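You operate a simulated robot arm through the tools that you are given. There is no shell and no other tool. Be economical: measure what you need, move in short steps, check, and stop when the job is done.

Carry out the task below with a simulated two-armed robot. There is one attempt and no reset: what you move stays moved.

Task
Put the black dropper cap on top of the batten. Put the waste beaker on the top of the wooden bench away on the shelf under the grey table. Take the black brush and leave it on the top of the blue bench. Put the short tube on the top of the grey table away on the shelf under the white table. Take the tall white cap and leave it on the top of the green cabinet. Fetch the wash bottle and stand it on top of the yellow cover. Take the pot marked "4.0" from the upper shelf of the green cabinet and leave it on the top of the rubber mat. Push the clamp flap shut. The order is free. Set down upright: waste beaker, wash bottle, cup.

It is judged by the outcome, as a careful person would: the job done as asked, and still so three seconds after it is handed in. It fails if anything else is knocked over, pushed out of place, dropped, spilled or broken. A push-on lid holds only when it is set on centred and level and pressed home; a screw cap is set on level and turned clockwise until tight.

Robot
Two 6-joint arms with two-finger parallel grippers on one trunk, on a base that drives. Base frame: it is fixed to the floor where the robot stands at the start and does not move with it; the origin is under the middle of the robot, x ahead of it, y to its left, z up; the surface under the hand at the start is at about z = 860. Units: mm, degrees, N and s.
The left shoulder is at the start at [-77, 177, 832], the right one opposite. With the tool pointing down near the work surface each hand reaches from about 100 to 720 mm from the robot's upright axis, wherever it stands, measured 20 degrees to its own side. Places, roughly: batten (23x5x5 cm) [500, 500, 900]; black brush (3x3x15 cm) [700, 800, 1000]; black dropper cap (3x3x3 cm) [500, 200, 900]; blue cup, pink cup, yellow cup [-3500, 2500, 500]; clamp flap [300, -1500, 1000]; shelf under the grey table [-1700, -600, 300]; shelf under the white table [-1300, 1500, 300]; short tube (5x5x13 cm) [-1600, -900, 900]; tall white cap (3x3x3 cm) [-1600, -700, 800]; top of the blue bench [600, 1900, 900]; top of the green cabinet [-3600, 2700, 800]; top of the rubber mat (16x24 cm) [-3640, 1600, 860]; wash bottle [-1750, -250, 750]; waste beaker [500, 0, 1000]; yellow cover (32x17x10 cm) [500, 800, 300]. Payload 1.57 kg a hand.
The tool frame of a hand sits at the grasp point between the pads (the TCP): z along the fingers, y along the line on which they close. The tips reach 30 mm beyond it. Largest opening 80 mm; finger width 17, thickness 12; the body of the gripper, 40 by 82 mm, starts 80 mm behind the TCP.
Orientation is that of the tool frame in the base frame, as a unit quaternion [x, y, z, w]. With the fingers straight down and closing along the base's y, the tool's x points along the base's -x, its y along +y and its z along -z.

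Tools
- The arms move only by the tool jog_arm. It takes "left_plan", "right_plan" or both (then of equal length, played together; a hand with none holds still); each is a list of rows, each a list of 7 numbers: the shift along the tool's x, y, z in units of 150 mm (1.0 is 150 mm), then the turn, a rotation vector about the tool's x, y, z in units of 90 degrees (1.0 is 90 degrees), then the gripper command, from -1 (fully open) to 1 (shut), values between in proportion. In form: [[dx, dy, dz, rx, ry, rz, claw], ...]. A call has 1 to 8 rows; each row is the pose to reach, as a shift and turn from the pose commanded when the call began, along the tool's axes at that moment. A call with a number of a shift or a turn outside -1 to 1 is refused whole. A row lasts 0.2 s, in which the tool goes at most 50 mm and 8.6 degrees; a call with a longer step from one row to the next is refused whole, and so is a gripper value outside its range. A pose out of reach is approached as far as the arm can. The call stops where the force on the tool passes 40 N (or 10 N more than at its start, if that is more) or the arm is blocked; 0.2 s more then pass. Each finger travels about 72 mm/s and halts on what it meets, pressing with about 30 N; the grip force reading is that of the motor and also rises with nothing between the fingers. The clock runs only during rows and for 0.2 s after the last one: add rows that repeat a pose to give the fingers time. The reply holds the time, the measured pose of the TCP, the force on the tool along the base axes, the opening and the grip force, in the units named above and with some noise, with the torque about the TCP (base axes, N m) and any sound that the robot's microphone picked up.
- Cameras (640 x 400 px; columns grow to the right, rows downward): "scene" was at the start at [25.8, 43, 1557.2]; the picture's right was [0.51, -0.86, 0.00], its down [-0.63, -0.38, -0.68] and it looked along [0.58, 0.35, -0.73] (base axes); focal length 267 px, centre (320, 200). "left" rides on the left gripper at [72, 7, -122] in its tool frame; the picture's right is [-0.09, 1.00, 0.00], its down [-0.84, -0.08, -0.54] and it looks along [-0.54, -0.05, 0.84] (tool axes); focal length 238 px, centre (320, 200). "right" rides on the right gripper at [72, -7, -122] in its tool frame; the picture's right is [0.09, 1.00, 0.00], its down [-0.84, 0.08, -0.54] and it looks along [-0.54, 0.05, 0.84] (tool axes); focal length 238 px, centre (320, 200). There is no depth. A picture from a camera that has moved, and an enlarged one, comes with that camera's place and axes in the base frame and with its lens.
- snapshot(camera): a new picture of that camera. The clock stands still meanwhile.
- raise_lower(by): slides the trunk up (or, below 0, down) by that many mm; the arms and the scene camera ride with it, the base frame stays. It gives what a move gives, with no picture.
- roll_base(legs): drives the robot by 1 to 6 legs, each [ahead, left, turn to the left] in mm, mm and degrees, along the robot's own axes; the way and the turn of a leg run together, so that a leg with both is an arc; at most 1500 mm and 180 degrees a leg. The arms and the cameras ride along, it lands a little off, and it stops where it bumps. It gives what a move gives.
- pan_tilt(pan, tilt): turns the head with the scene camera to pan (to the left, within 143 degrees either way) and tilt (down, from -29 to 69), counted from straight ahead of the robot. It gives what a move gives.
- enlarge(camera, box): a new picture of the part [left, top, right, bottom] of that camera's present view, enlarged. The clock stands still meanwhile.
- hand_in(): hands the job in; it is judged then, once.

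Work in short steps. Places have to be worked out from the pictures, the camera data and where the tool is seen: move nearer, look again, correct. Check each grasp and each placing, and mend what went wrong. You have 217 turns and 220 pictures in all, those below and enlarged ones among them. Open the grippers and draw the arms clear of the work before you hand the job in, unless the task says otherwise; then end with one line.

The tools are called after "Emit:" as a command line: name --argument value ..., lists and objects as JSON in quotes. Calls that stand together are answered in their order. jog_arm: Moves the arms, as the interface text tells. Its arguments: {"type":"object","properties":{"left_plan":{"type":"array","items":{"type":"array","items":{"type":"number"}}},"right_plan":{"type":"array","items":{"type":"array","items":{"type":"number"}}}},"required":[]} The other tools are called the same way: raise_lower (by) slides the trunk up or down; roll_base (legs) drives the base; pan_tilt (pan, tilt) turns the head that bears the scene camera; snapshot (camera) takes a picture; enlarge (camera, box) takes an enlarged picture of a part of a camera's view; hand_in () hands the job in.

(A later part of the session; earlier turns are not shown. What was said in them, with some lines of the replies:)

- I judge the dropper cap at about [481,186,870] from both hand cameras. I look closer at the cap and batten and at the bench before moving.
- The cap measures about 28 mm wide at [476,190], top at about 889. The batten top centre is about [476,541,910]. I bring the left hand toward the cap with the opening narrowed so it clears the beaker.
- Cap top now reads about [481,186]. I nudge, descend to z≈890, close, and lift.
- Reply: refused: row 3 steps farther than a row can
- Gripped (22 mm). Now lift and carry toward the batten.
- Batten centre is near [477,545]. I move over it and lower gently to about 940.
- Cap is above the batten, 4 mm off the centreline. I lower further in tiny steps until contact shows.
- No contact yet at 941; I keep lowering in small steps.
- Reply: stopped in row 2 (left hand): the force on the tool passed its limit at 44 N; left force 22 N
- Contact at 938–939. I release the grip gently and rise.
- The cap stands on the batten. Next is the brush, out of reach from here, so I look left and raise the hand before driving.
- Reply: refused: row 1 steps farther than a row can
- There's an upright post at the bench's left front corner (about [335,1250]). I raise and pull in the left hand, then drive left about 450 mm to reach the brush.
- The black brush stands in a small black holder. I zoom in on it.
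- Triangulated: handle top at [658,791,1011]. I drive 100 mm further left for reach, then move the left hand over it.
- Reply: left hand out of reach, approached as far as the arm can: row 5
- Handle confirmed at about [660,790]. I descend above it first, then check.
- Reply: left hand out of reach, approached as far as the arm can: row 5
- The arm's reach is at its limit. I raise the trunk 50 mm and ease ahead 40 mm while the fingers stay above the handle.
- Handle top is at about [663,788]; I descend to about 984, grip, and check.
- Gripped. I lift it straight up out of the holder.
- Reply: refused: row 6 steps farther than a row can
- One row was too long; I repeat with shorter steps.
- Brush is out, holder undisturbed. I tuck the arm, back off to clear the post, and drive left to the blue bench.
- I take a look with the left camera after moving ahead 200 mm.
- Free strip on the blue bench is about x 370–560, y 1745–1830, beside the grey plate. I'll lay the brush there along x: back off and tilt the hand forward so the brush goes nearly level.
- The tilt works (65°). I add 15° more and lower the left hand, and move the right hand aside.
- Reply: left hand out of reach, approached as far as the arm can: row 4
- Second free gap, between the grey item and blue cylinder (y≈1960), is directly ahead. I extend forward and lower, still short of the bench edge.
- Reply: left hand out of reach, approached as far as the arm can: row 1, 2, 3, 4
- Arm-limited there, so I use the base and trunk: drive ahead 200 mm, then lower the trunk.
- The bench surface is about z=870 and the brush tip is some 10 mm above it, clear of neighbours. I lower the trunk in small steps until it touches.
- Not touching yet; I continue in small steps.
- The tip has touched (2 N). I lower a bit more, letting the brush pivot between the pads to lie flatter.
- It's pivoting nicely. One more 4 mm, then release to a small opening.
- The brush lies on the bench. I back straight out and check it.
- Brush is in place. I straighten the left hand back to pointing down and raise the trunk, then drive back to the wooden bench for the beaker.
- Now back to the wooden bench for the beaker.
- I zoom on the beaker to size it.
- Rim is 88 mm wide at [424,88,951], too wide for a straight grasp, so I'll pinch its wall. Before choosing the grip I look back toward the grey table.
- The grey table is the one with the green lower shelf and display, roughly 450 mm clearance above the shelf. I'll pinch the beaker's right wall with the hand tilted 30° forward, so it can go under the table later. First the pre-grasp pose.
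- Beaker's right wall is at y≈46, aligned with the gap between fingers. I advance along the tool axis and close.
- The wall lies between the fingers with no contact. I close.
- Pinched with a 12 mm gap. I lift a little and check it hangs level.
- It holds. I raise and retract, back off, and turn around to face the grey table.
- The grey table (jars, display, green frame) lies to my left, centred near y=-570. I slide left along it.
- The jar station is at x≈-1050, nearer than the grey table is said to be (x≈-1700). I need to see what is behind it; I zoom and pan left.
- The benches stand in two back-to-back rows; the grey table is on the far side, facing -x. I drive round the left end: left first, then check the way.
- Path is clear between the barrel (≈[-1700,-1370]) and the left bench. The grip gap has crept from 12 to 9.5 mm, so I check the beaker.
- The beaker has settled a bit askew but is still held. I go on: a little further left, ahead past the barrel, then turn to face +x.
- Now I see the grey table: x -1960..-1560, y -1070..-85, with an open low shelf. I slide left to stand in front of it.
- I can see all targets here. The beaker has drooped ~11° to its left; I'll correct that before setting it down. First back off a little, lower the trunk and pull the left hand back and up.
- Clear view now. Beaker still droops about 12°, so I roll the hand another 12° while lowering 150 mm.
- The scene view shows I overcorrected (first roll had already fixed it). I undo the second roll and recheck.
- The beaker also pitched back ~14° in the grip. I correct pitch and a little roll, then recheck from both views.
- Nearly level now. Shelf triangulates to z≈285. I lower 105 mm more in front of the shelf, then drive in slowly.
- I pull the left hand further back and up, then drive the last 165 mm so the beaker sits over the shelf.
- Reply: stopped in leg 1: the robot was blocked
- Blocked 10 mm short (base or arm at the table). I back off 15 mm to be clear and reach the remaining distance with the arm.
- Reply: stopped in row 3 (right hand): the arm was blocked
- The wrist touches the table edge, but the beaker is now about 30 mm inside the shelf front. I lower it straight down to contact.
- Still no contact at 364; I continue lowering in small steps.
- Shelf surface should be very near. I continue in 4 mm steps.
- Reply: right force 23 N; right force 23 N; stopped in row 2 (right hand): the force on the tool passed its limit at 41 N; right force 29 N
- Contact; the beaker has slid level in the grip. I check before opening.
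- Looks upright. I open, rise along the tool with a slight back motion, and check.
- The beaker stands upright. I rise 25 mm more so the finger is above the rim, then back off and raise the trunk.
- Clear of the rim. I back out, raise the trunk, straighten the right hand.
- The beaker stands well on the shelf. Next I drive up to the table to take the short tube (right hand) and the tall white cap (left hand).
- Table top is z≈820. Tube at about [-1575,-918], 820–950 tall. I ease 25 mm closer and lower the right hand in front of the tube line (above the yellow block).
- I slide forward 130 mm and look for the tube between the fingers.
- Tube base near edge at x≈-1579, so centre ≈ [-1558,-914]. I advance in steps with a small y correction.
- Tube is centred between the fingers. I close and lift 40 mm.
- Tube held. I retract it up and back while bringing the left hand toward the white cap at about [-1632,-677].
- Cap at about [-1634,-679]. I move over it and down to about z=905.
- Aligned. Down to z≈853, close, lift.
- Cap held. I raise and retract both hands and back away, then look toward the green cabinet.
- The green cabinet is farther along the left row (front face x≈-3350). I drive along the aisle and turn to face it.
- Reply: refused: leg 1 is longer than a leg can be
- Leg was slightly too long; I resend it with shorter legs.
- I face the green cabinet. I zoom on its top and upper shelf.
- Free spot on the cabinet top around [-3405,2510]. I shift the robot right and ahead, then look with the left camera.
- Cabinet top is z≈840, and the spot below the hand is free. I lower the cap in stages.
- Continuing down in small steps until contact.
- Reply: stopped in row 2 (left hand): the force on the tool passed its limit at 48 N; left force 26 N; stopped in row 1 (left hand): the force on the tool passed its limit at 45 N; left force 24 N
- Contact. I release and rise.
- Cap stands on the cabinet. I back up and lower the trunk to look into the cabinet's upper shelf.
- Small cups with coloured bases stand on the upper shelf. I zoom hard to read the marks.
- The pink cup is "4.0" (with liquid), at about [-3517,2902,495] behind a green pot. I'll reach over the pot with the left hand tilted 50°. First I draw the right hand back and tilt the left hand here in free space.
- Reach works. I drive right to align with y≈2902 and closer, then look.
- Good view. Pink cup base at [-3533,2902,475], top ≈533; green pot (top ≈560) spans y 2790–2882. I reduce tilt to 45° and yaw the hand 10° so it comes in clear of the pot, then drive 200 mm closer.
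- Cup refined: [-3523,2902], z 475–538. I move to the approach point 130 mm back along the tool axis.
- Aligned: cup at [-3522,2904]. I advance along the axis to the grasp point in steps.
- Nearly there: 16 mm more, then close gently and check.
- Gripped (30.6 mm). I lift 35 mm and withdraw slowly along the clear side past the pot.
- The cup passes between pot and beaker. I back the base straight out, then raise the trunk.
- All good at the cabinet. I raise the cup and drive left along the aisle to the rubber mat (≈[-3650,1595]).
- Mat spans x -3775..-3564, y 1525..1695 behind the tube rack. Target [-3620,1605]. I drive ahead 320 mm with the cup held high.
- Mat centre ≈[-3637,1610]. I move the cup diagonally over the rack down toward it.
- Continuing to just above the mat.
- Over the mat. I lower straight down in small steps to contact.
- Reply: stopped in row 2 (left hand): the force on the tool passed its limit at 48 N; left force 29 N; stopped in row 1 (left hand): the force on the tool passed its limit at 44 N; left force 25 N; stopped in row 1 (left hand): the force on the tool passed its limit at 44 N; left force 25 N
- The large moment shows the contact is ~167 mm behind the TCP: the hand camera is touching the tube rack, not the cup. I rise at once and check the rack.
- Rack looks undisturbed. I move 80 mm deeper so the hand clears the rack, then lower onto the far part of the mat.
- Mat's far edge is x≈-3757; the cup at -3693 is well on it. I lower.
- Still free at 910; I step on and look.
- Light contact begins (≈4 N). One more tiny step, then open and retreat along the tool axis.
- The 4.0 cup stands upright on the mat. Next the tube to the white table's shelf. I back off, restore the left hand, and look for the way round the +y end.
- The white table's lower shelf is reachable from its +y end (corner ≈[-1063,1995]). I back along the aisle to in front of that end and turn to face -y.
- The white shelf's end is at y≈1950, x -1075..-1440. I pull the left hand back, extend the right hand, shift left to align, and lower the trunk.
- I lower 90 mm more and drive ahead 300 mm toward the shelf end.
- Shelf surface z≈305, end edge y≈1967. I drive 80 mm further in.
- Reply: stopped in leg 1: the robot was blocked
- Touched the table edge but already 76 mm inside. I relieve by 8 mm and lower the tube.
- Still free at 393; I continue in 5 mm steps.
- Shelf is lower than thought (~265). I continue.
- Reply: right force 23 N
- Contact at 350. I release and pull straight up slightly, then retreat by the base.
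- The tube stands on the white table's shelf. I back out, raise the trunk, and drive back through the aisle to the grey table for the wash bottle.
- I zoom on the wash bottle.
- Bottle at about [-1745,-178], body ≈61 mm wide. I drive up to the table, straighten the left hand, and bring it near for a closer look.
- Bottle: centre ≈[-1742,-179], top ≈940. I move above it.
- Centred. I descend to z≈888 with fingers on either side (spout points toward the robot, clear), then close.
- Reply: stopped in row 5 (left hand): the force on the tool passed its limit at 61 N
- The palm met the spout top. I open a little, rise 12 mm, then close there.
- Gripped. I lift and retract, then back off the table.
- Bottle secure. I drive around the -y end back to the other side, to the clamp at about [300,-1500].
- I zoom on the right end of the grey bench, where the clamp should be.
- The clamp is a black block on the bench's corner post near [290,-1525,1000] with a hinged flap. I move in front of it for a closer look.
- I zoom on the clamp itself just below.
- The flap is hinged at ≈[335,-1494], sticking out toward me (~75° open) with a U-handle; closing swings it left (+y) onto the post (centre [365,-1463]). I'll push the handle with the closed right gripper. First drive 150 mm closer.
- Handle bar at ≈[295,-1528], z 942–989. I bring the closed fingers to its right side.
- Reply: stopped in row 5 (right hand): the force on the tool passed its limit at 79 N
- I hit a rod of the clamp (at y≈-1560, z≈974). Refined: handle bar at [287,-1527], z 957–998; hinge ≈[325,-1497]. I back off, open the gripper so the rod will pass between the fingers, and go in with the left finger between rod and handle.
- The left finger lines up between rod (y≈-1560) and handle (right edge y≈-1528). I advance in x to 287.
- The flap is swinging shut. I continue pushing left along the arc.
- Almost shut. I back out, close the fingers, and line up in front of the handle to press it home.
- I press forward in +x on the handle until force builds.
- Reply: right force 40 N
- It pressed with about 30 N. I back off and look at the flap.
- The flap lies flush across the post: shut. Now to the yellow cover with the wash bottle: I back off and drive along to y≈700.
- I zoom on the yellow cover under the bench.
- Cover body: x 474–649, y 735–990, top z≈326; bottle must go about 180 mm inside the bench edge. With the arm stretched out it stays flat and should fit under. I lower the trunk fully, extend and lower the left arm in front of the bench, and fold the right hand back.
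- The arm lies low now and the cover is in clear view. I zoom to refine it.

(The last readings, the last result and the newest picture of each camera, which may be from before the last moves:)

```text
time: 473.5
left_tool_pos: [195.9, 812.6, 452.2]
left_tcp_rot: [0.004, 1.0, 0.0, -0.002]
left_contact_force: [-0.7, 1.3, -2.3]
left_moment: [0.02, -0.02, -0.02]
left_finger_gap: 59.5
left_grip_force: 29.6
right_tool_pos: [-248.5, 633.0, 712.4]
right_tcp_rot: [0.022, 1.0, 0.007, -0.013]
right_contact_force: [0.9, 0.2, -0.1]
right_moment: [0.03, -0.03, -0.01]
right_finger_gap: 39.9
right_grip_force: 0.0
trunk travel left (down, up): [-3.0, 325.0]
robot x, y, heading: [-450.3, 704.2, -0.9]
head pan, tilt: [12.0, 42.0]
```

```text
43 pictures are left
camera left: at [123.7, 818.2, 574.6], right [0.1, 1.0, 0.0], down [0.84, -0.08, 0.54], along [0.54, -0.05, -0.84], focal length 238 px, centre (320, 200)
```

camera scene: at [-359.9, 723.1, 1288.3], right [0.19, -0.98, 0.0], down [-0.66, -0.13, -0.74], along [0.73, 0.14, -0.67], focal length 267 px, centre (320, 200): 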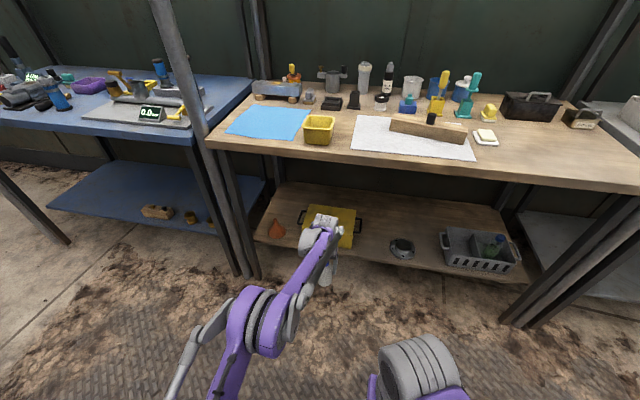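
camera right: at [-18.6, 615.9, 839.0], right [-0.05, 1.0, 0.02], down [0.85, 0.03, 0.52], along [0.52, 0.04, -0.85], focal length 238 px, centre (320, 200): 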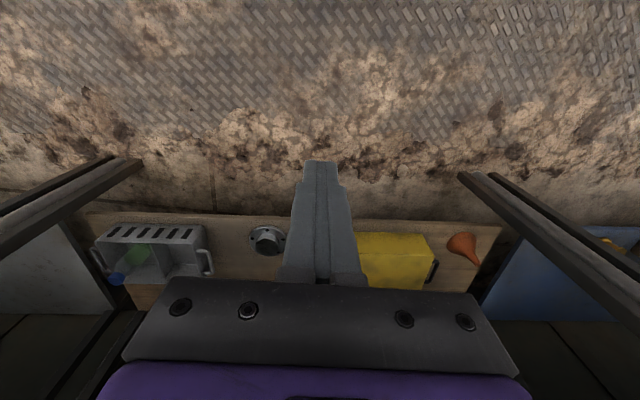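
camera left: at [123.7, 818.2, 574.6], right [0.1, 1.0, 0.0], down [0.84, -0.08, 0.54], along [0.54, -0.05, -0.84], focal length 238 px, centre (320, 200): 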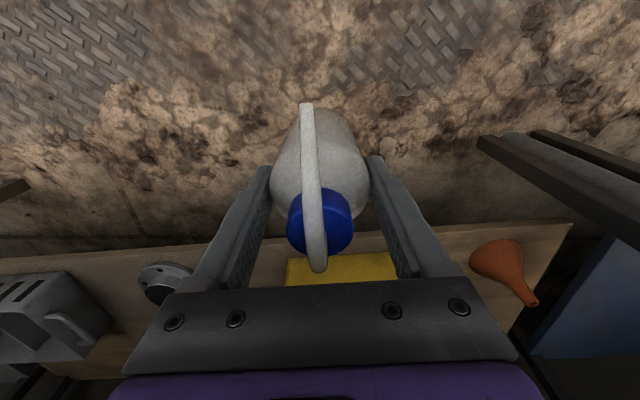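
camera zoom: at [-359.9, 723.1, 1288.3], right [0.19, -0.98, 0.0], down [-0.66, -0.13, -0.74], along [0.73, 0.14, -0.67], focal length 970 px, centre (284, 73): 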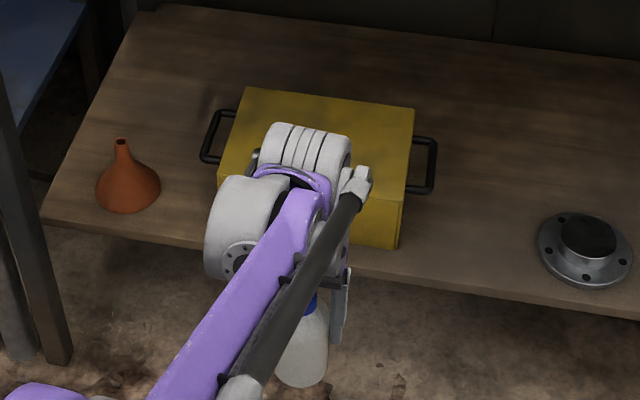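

Cover top: x 471–646, y 727–968, z≈327. I drive ahead 290 mm with the bottle bottom at z≈366, then check.

Emit:
roll_base --legs '[[290, 28, 1]]'

Emit:
snapshot --camera "left"

Emit:
snapshot --camera "scene"

```text
time: 475.6
left_tool_pos: [484.8, 851.4, 453.2]
left_tcp_rot: [-0.006, 1.0, -0.001, -0.003]
left_contact_force: [0.2, 0.5, -2.5]
left_moment: [0.04, -0.02, -0.02]
left_finger_gap: 59.4
left_grip_force: 30.0
right_tool_pos: [46.8, 663.3, 713.4]
right_tcp_rot: [0.012, 1.0, 0.006, -0.013]
right_contact_force: [-0.9, 0.5, 0.2]
right_moment: [-0.01, 0.03, -0.02]
right_finger_gap: 40.0
right_grip_force: 0.2
trunk travel left (down, up): [-3.0, 325.0]
robot x, y, heading: [-157.6, 730.3, 0.2]
head pan, tilt: [12.0, 42.0]
```

```text
42 pictures are left
camera left: at [414.2, 855.5, 575.0], right [0.08, 1.0, 0.0], down [0.84, -0.07, 0.54], along [0.54, -0.04, -0.84], focal length 238 px, centre (320, 200)
```

left: 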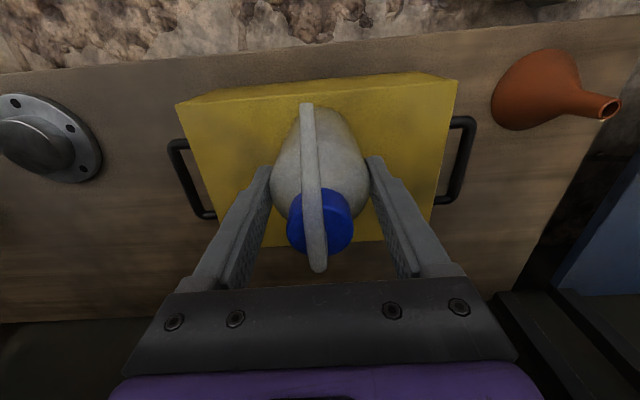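

```text
41 pictures are left
camera scene: at [-67.1, 751.4, 1288.3], right [0.21, -0.98, 0.0], down [-0.65, -0.14, -0.74], along [0.73, 0.16, -0.67], focal length 267 px, centre (320, 200)
```

scene: 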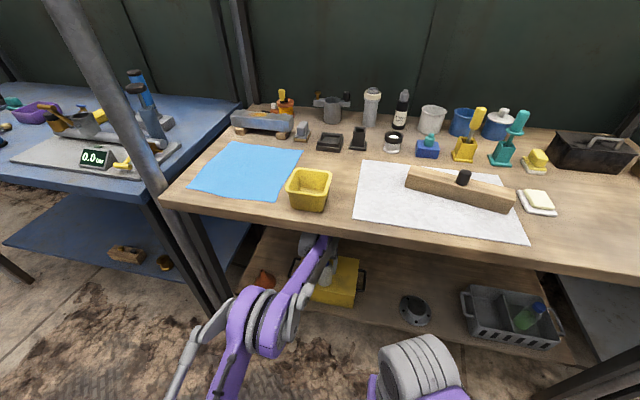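

Well aligned (cover centre ≈[548,845]). I drive 45 mm more.

Emit:
roll_base --legs '[[45, 0, 0]]'

Emit:
jog_arm --left_plan '[[0, 0, 0.07, 0, 0, 0, 1], [0, 0, 0.14, 0, 0, 0, 1]]'

Emit:
snapshot --camera "left"

```text
time: 476.5
left_tool_pos: [529.5, 851.0, 448.8]
left_tcp_rot: [-0.006, 1.0, 0.0, -0.002]
left_contact_force: [1.1, 0.1, -2.5]
left_moment: [-0.01, 0.03, -0.03]
left_finger_gap: 59.5
left_grip_force: 30.2
right_tool_pos: [90.5, 664.5, 711.7]
right_tcp_rot: [0.013, 1.0, 0.008, -0.012]
right_contact_force: [-0.6, -0.3, -0.8]
right_moment: [-0.01, -0.02, -0.02]
right_finger_gap: 40.2
right_grip_force: 0.0
trunk travel left (down, up): [-3.0, 325.0]
robot x, y, heading: [-117.2, 731.9, 0.3]
head pan, tilt: [12.0, 42.0]
```

```text
time: 477.0
left_tool_pos: [528.3, 850.3, 435.6]
left_tcp_rot: [-0.006, 1.0, -0.001, -0.002]
left_contact_force: [-4.5, -0.7, 18.0]
left_moment: [0.13, -0.09, 0.02]
left_finger_gap: 59.4
left_grip_force: 29.8
right_tool_pos: [89.5, 663.3, 713.3]
right_tcp_rot: [0.012, 1.0, 0.007, -0.012]
right_contact_force: [0.0, 0.0, 0.5]
right_moment: [0.03, 0.02, 0.04]
right_finger_gap: 39.8
right_grip_force: 0.0
trunk travel left (down, up): [-3.0, 325.0]
robot x, y, heading: [-117.5, 731.6, 0.4]
head pan, tilt: [12.0, 42.0]
stopped in row 2 (left hand): the force on the tool passed its limit at 69 N (the readings are from after the stop); the commanded pose is now the measured one
```

```text
40 pictures are left
camera left: at [457.1, 854.8, 557.6], right [0.08, 1.0, 0.0], down [0.84, -0.07, 0.54], along [0.54, -0.04, -0.84], focal length 238 px, centre (320, 200)
```

left: 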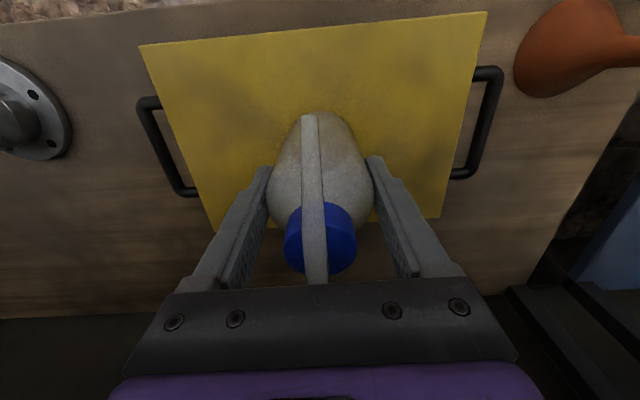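

The bottle base rests on the cover (z≈348). I open the fingers and rise 40 mm.

Emit:
jog_arm --left_plan '[[0, 0, -0.01, 0, 0, 0, 0.2], [0, 0, -0.01, 0, 0, 0, -0.5], [0, 0, -0.01, 0, 0, 0, -1], [0, 0, -0.01, 0, 0, 0, -1], [0, 0, -0.12, 0, 0, 0, -1], [0, 0, -0.27, 0, 0, 0, -1]]'

Emit:
snapshot --camera "left"

```text
time: 478.4
left_tool_pos: [529.5, 847.4, 449.1]
left_tcp_rot: [-0.004, 1.0, -0.003, -0.004]
left_contact_force: [0.3, 0.0, -0.1]
left_moment: [-0.02, -0.01, 0.0]
left_finger_gap: 80.1
left_grip_force: 0.1
right_tool_pos: [89.8, 664.9, 710.9]
right_tcp_rot: [0.012, 1.0, 0.006, -0.015]
right_contact_force: [-0.1, -0.2, 0.5]
right_moment: [0.02, -0.02, -0.02]
right_finger_gap: 39.7
right_grip_force: 0.0
trunk travel left (down, up): [-3.0, 325.0]
robot x, y, heading: [-117.1, 733.2, 0.1]
head pan, tilt: [12.0, 42.0]
```

```text
39 pictures are left
camera left: at [459.0, 853.2, 571.6], right [0.08, 1.0, -0.01], down [0.84, -0.07, 0.53], along [0.53, -0.05, -0.85], focal length 238 px, centre (320, 200)
```

left: 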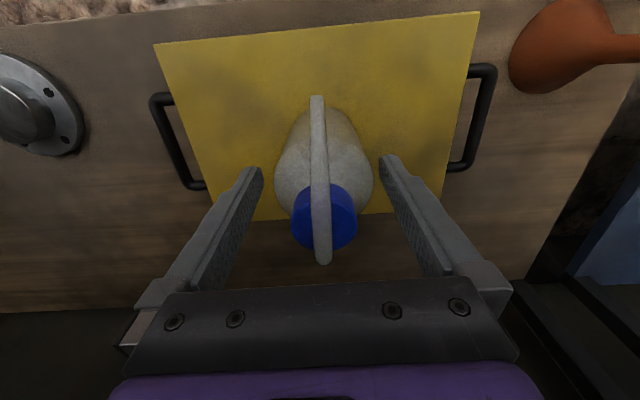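

The arm touches the bench underside, so it rose only 13 mm—but the palm clears the spout by ~25 mm. I relax the lift command and back straight out.

Emit:
jog_arm --left_plan '[[0, 0, 0.08, 0, 0, 0, -1], [0, 0, 0.16, 0, 0, 0, -1]]'

Emit:
snapshot --camera "left"

```text
time: 479.0
left_tool_pos: [529.8, 850.9, 447.9]
left_tcp_rot: [-0.005, 1.0, -0.001, -0.002]
left_contact_force: [-0.3, -0.3, -0.3]
left_moment: [-0.02, 0.02, 0.01]
left_finger_gap: 79.7
left_grip_force: 0.1
right_tool_pos: [90.4, 664.2, 713.7]
right_tcp_rot: [0.013, 1.0, 0.006, -0.013]
right_contact_force: [-0.1, -0.1, 0.8]
right_moment: [0.02, -0.01, 0.01]
right_finger_gap: 39.8
right_grip_force: 0.1
trunk travel left (down, up): [-3.0, 325.0]
robot x, y, heading: [-112.0, 730.4, 0.2]
head pan, tilt: [12.0, 42.0]
```

```text
38 pictures are left
camera left: at [458.1, 855.0, 570.3], right [0.08, 1.0, 0.0], down [0.84, -0.07, 0.54], along [0.54, -0.05, -0.84], focal length 238 px, centre (320, 200)
```

left: 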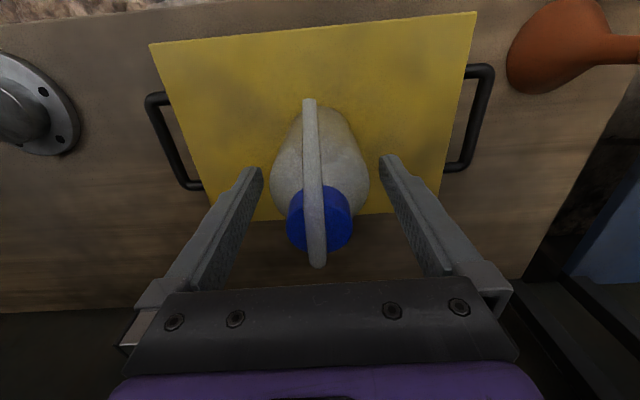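

Bottle stands free between the fingers. I back straight out.

Emit:
roll_base --legs '[[-350, 0, 0]]'

Emit:
enlarge --camera "scene" --box '[270, 160, 390, 260]'

Emit:
snapshot --camera "scene"

```text
time: 481.3
left_tool_pos: [180.5, 849.9, 450.3]
left_tcp_rot: [-0.005, 1.0, -0.001, -0.002]
left_contact_force: [0.4, 0.0, -0.2]
left_moment: [-0.01, -0.01, -0.01]
left_finger_gap: 79.9
left_grip_force: 0.1
right_tool_pos: [-259.1, 662.5, 712.2]
right_tcp_rot: [0.014, 1.0, 0.008, -0.011]
right_contact_force: [-0.3, -0.2, 0.6]
right_moment: [0.02, -0.01, 0.02]
right_finger_gap: 40.0
right_grip_force: 0.1
trunk travel left (down, up): [-3.0, 325.0]
robot x, y, heading: [-462.5, 731.1, 0.2]
head pan, tilt: [12.0, 42.0]
```

```text
4.00 times, centred on (330, 210) of scene
camera zoom: at [-372.7, 749.9, 1288.3], right [0.21, -0.98, 0.0], down [-0.65, -0.14, -0.74], along [0.73, 0.16, -0.67], focal length 1068 px, centre (280, 160)
```

zoom: 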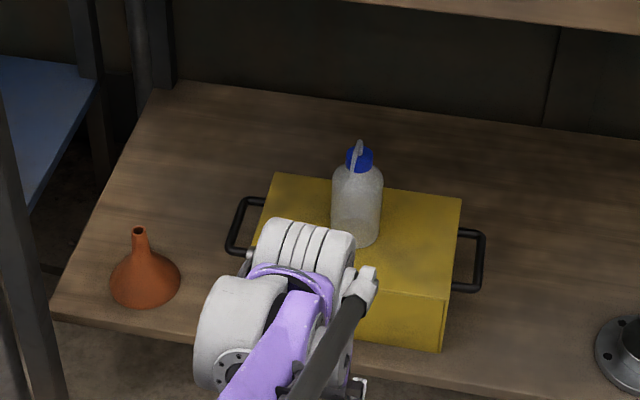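

```text
36 pictures are left
camera scene: at [-372.7, 749.9, 1288.3], right [0.21, -0.98, 0.0], down [-0.65, -0.14, -0.74], along [0.73, 0.16, -0.67], focal length 267 px, centre (320, 200)
```

scene: 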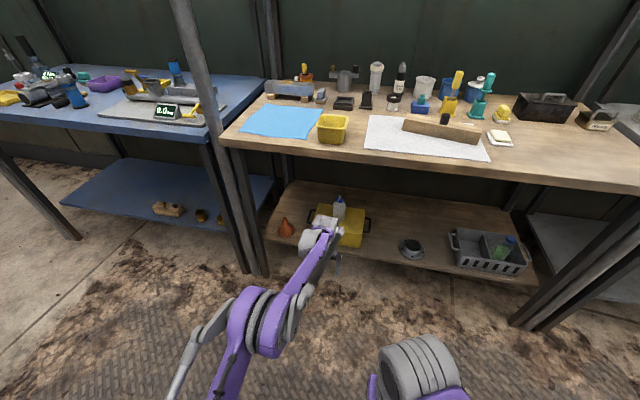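

The wash bottle stands on the yellow cover, cap still on the batten; all tasks are done. I open the right gripper, raise the left hand clear, and then hand in.

Emit:
jog_arm --left_plan '[[0.2, 0, -0.2, 0, 0, 0, -1], [0.4, 0, -0.4, 0, 0, 0, -1], [0.6, 0, -0.6, 0, 0, 0, -1]]' --right_plan '[[0, 0, 0, 0, 0, 0, -1], [0, 0, 0, 0, 0, 0, -1], [0, 0, 0, 0, 0, 0, -1]]'

Emit:
enlarge --camera "scene" --box '[280, 160, 400, 260]'

```text
time: 482.1
left_tool_pos: [92.6, 846.0, 540.1]
left_tcp_rot: [-0.005, 1.0, -0.001, -0.002]
left_contact_force: [-0.3, -0.4, 0.2]
left_moment: [0.02, -0.03, 0.0]
left_finger_gap: 79.9
left_grip_force: 0.1
right_tool_pos: [-258.2, 660.9, 711.6]
right_tcp_rot: [0.013, 1.0, 0.008, -0.011]
right_contact_force: [0.4, 0.3, 0.0]
right_moment: [0.04, 0.02, -0.03]
right_finger_gap: 80.0
right_grip_force: 0.0
trunk travel left (down, up): [-3.0, 325.0]
robot x, y, heading: [-464.2, 728.7, 0.3]
head pan, tilt: [12.0, 42.0]
```

```text
4.00 times, centred on (340, 210) of scene
camera zoom: at [-372.9, 749.9, 1288.4], right [0.21, -0.98, 0.0], down [-0.65, -0.14, -0.74], along [0.73, 0.16, -0.67], focal length 1068 px, centre (240, 160)
```

zoom: 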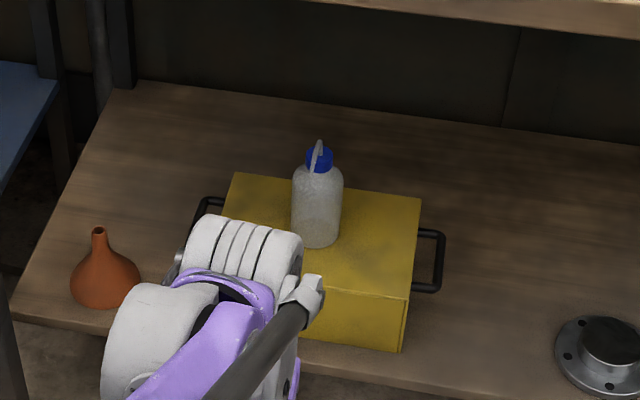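

The bottle is upright on the cover and both arms are clear, so I hand in.

Emit:
hand_in

```text
The job is handed in.
```

All eight tasks are done and the job is handed in: each placement was checked in a picture, and the waste beaker, wash bottle and 4.0 cup were set down upright. Along the way an arm pressed or bumped the clamp's rod, the rack by the rubber mat and two table edges; I saw nothing knocked over or moved afterwards, though I only re-checked the rack closely.
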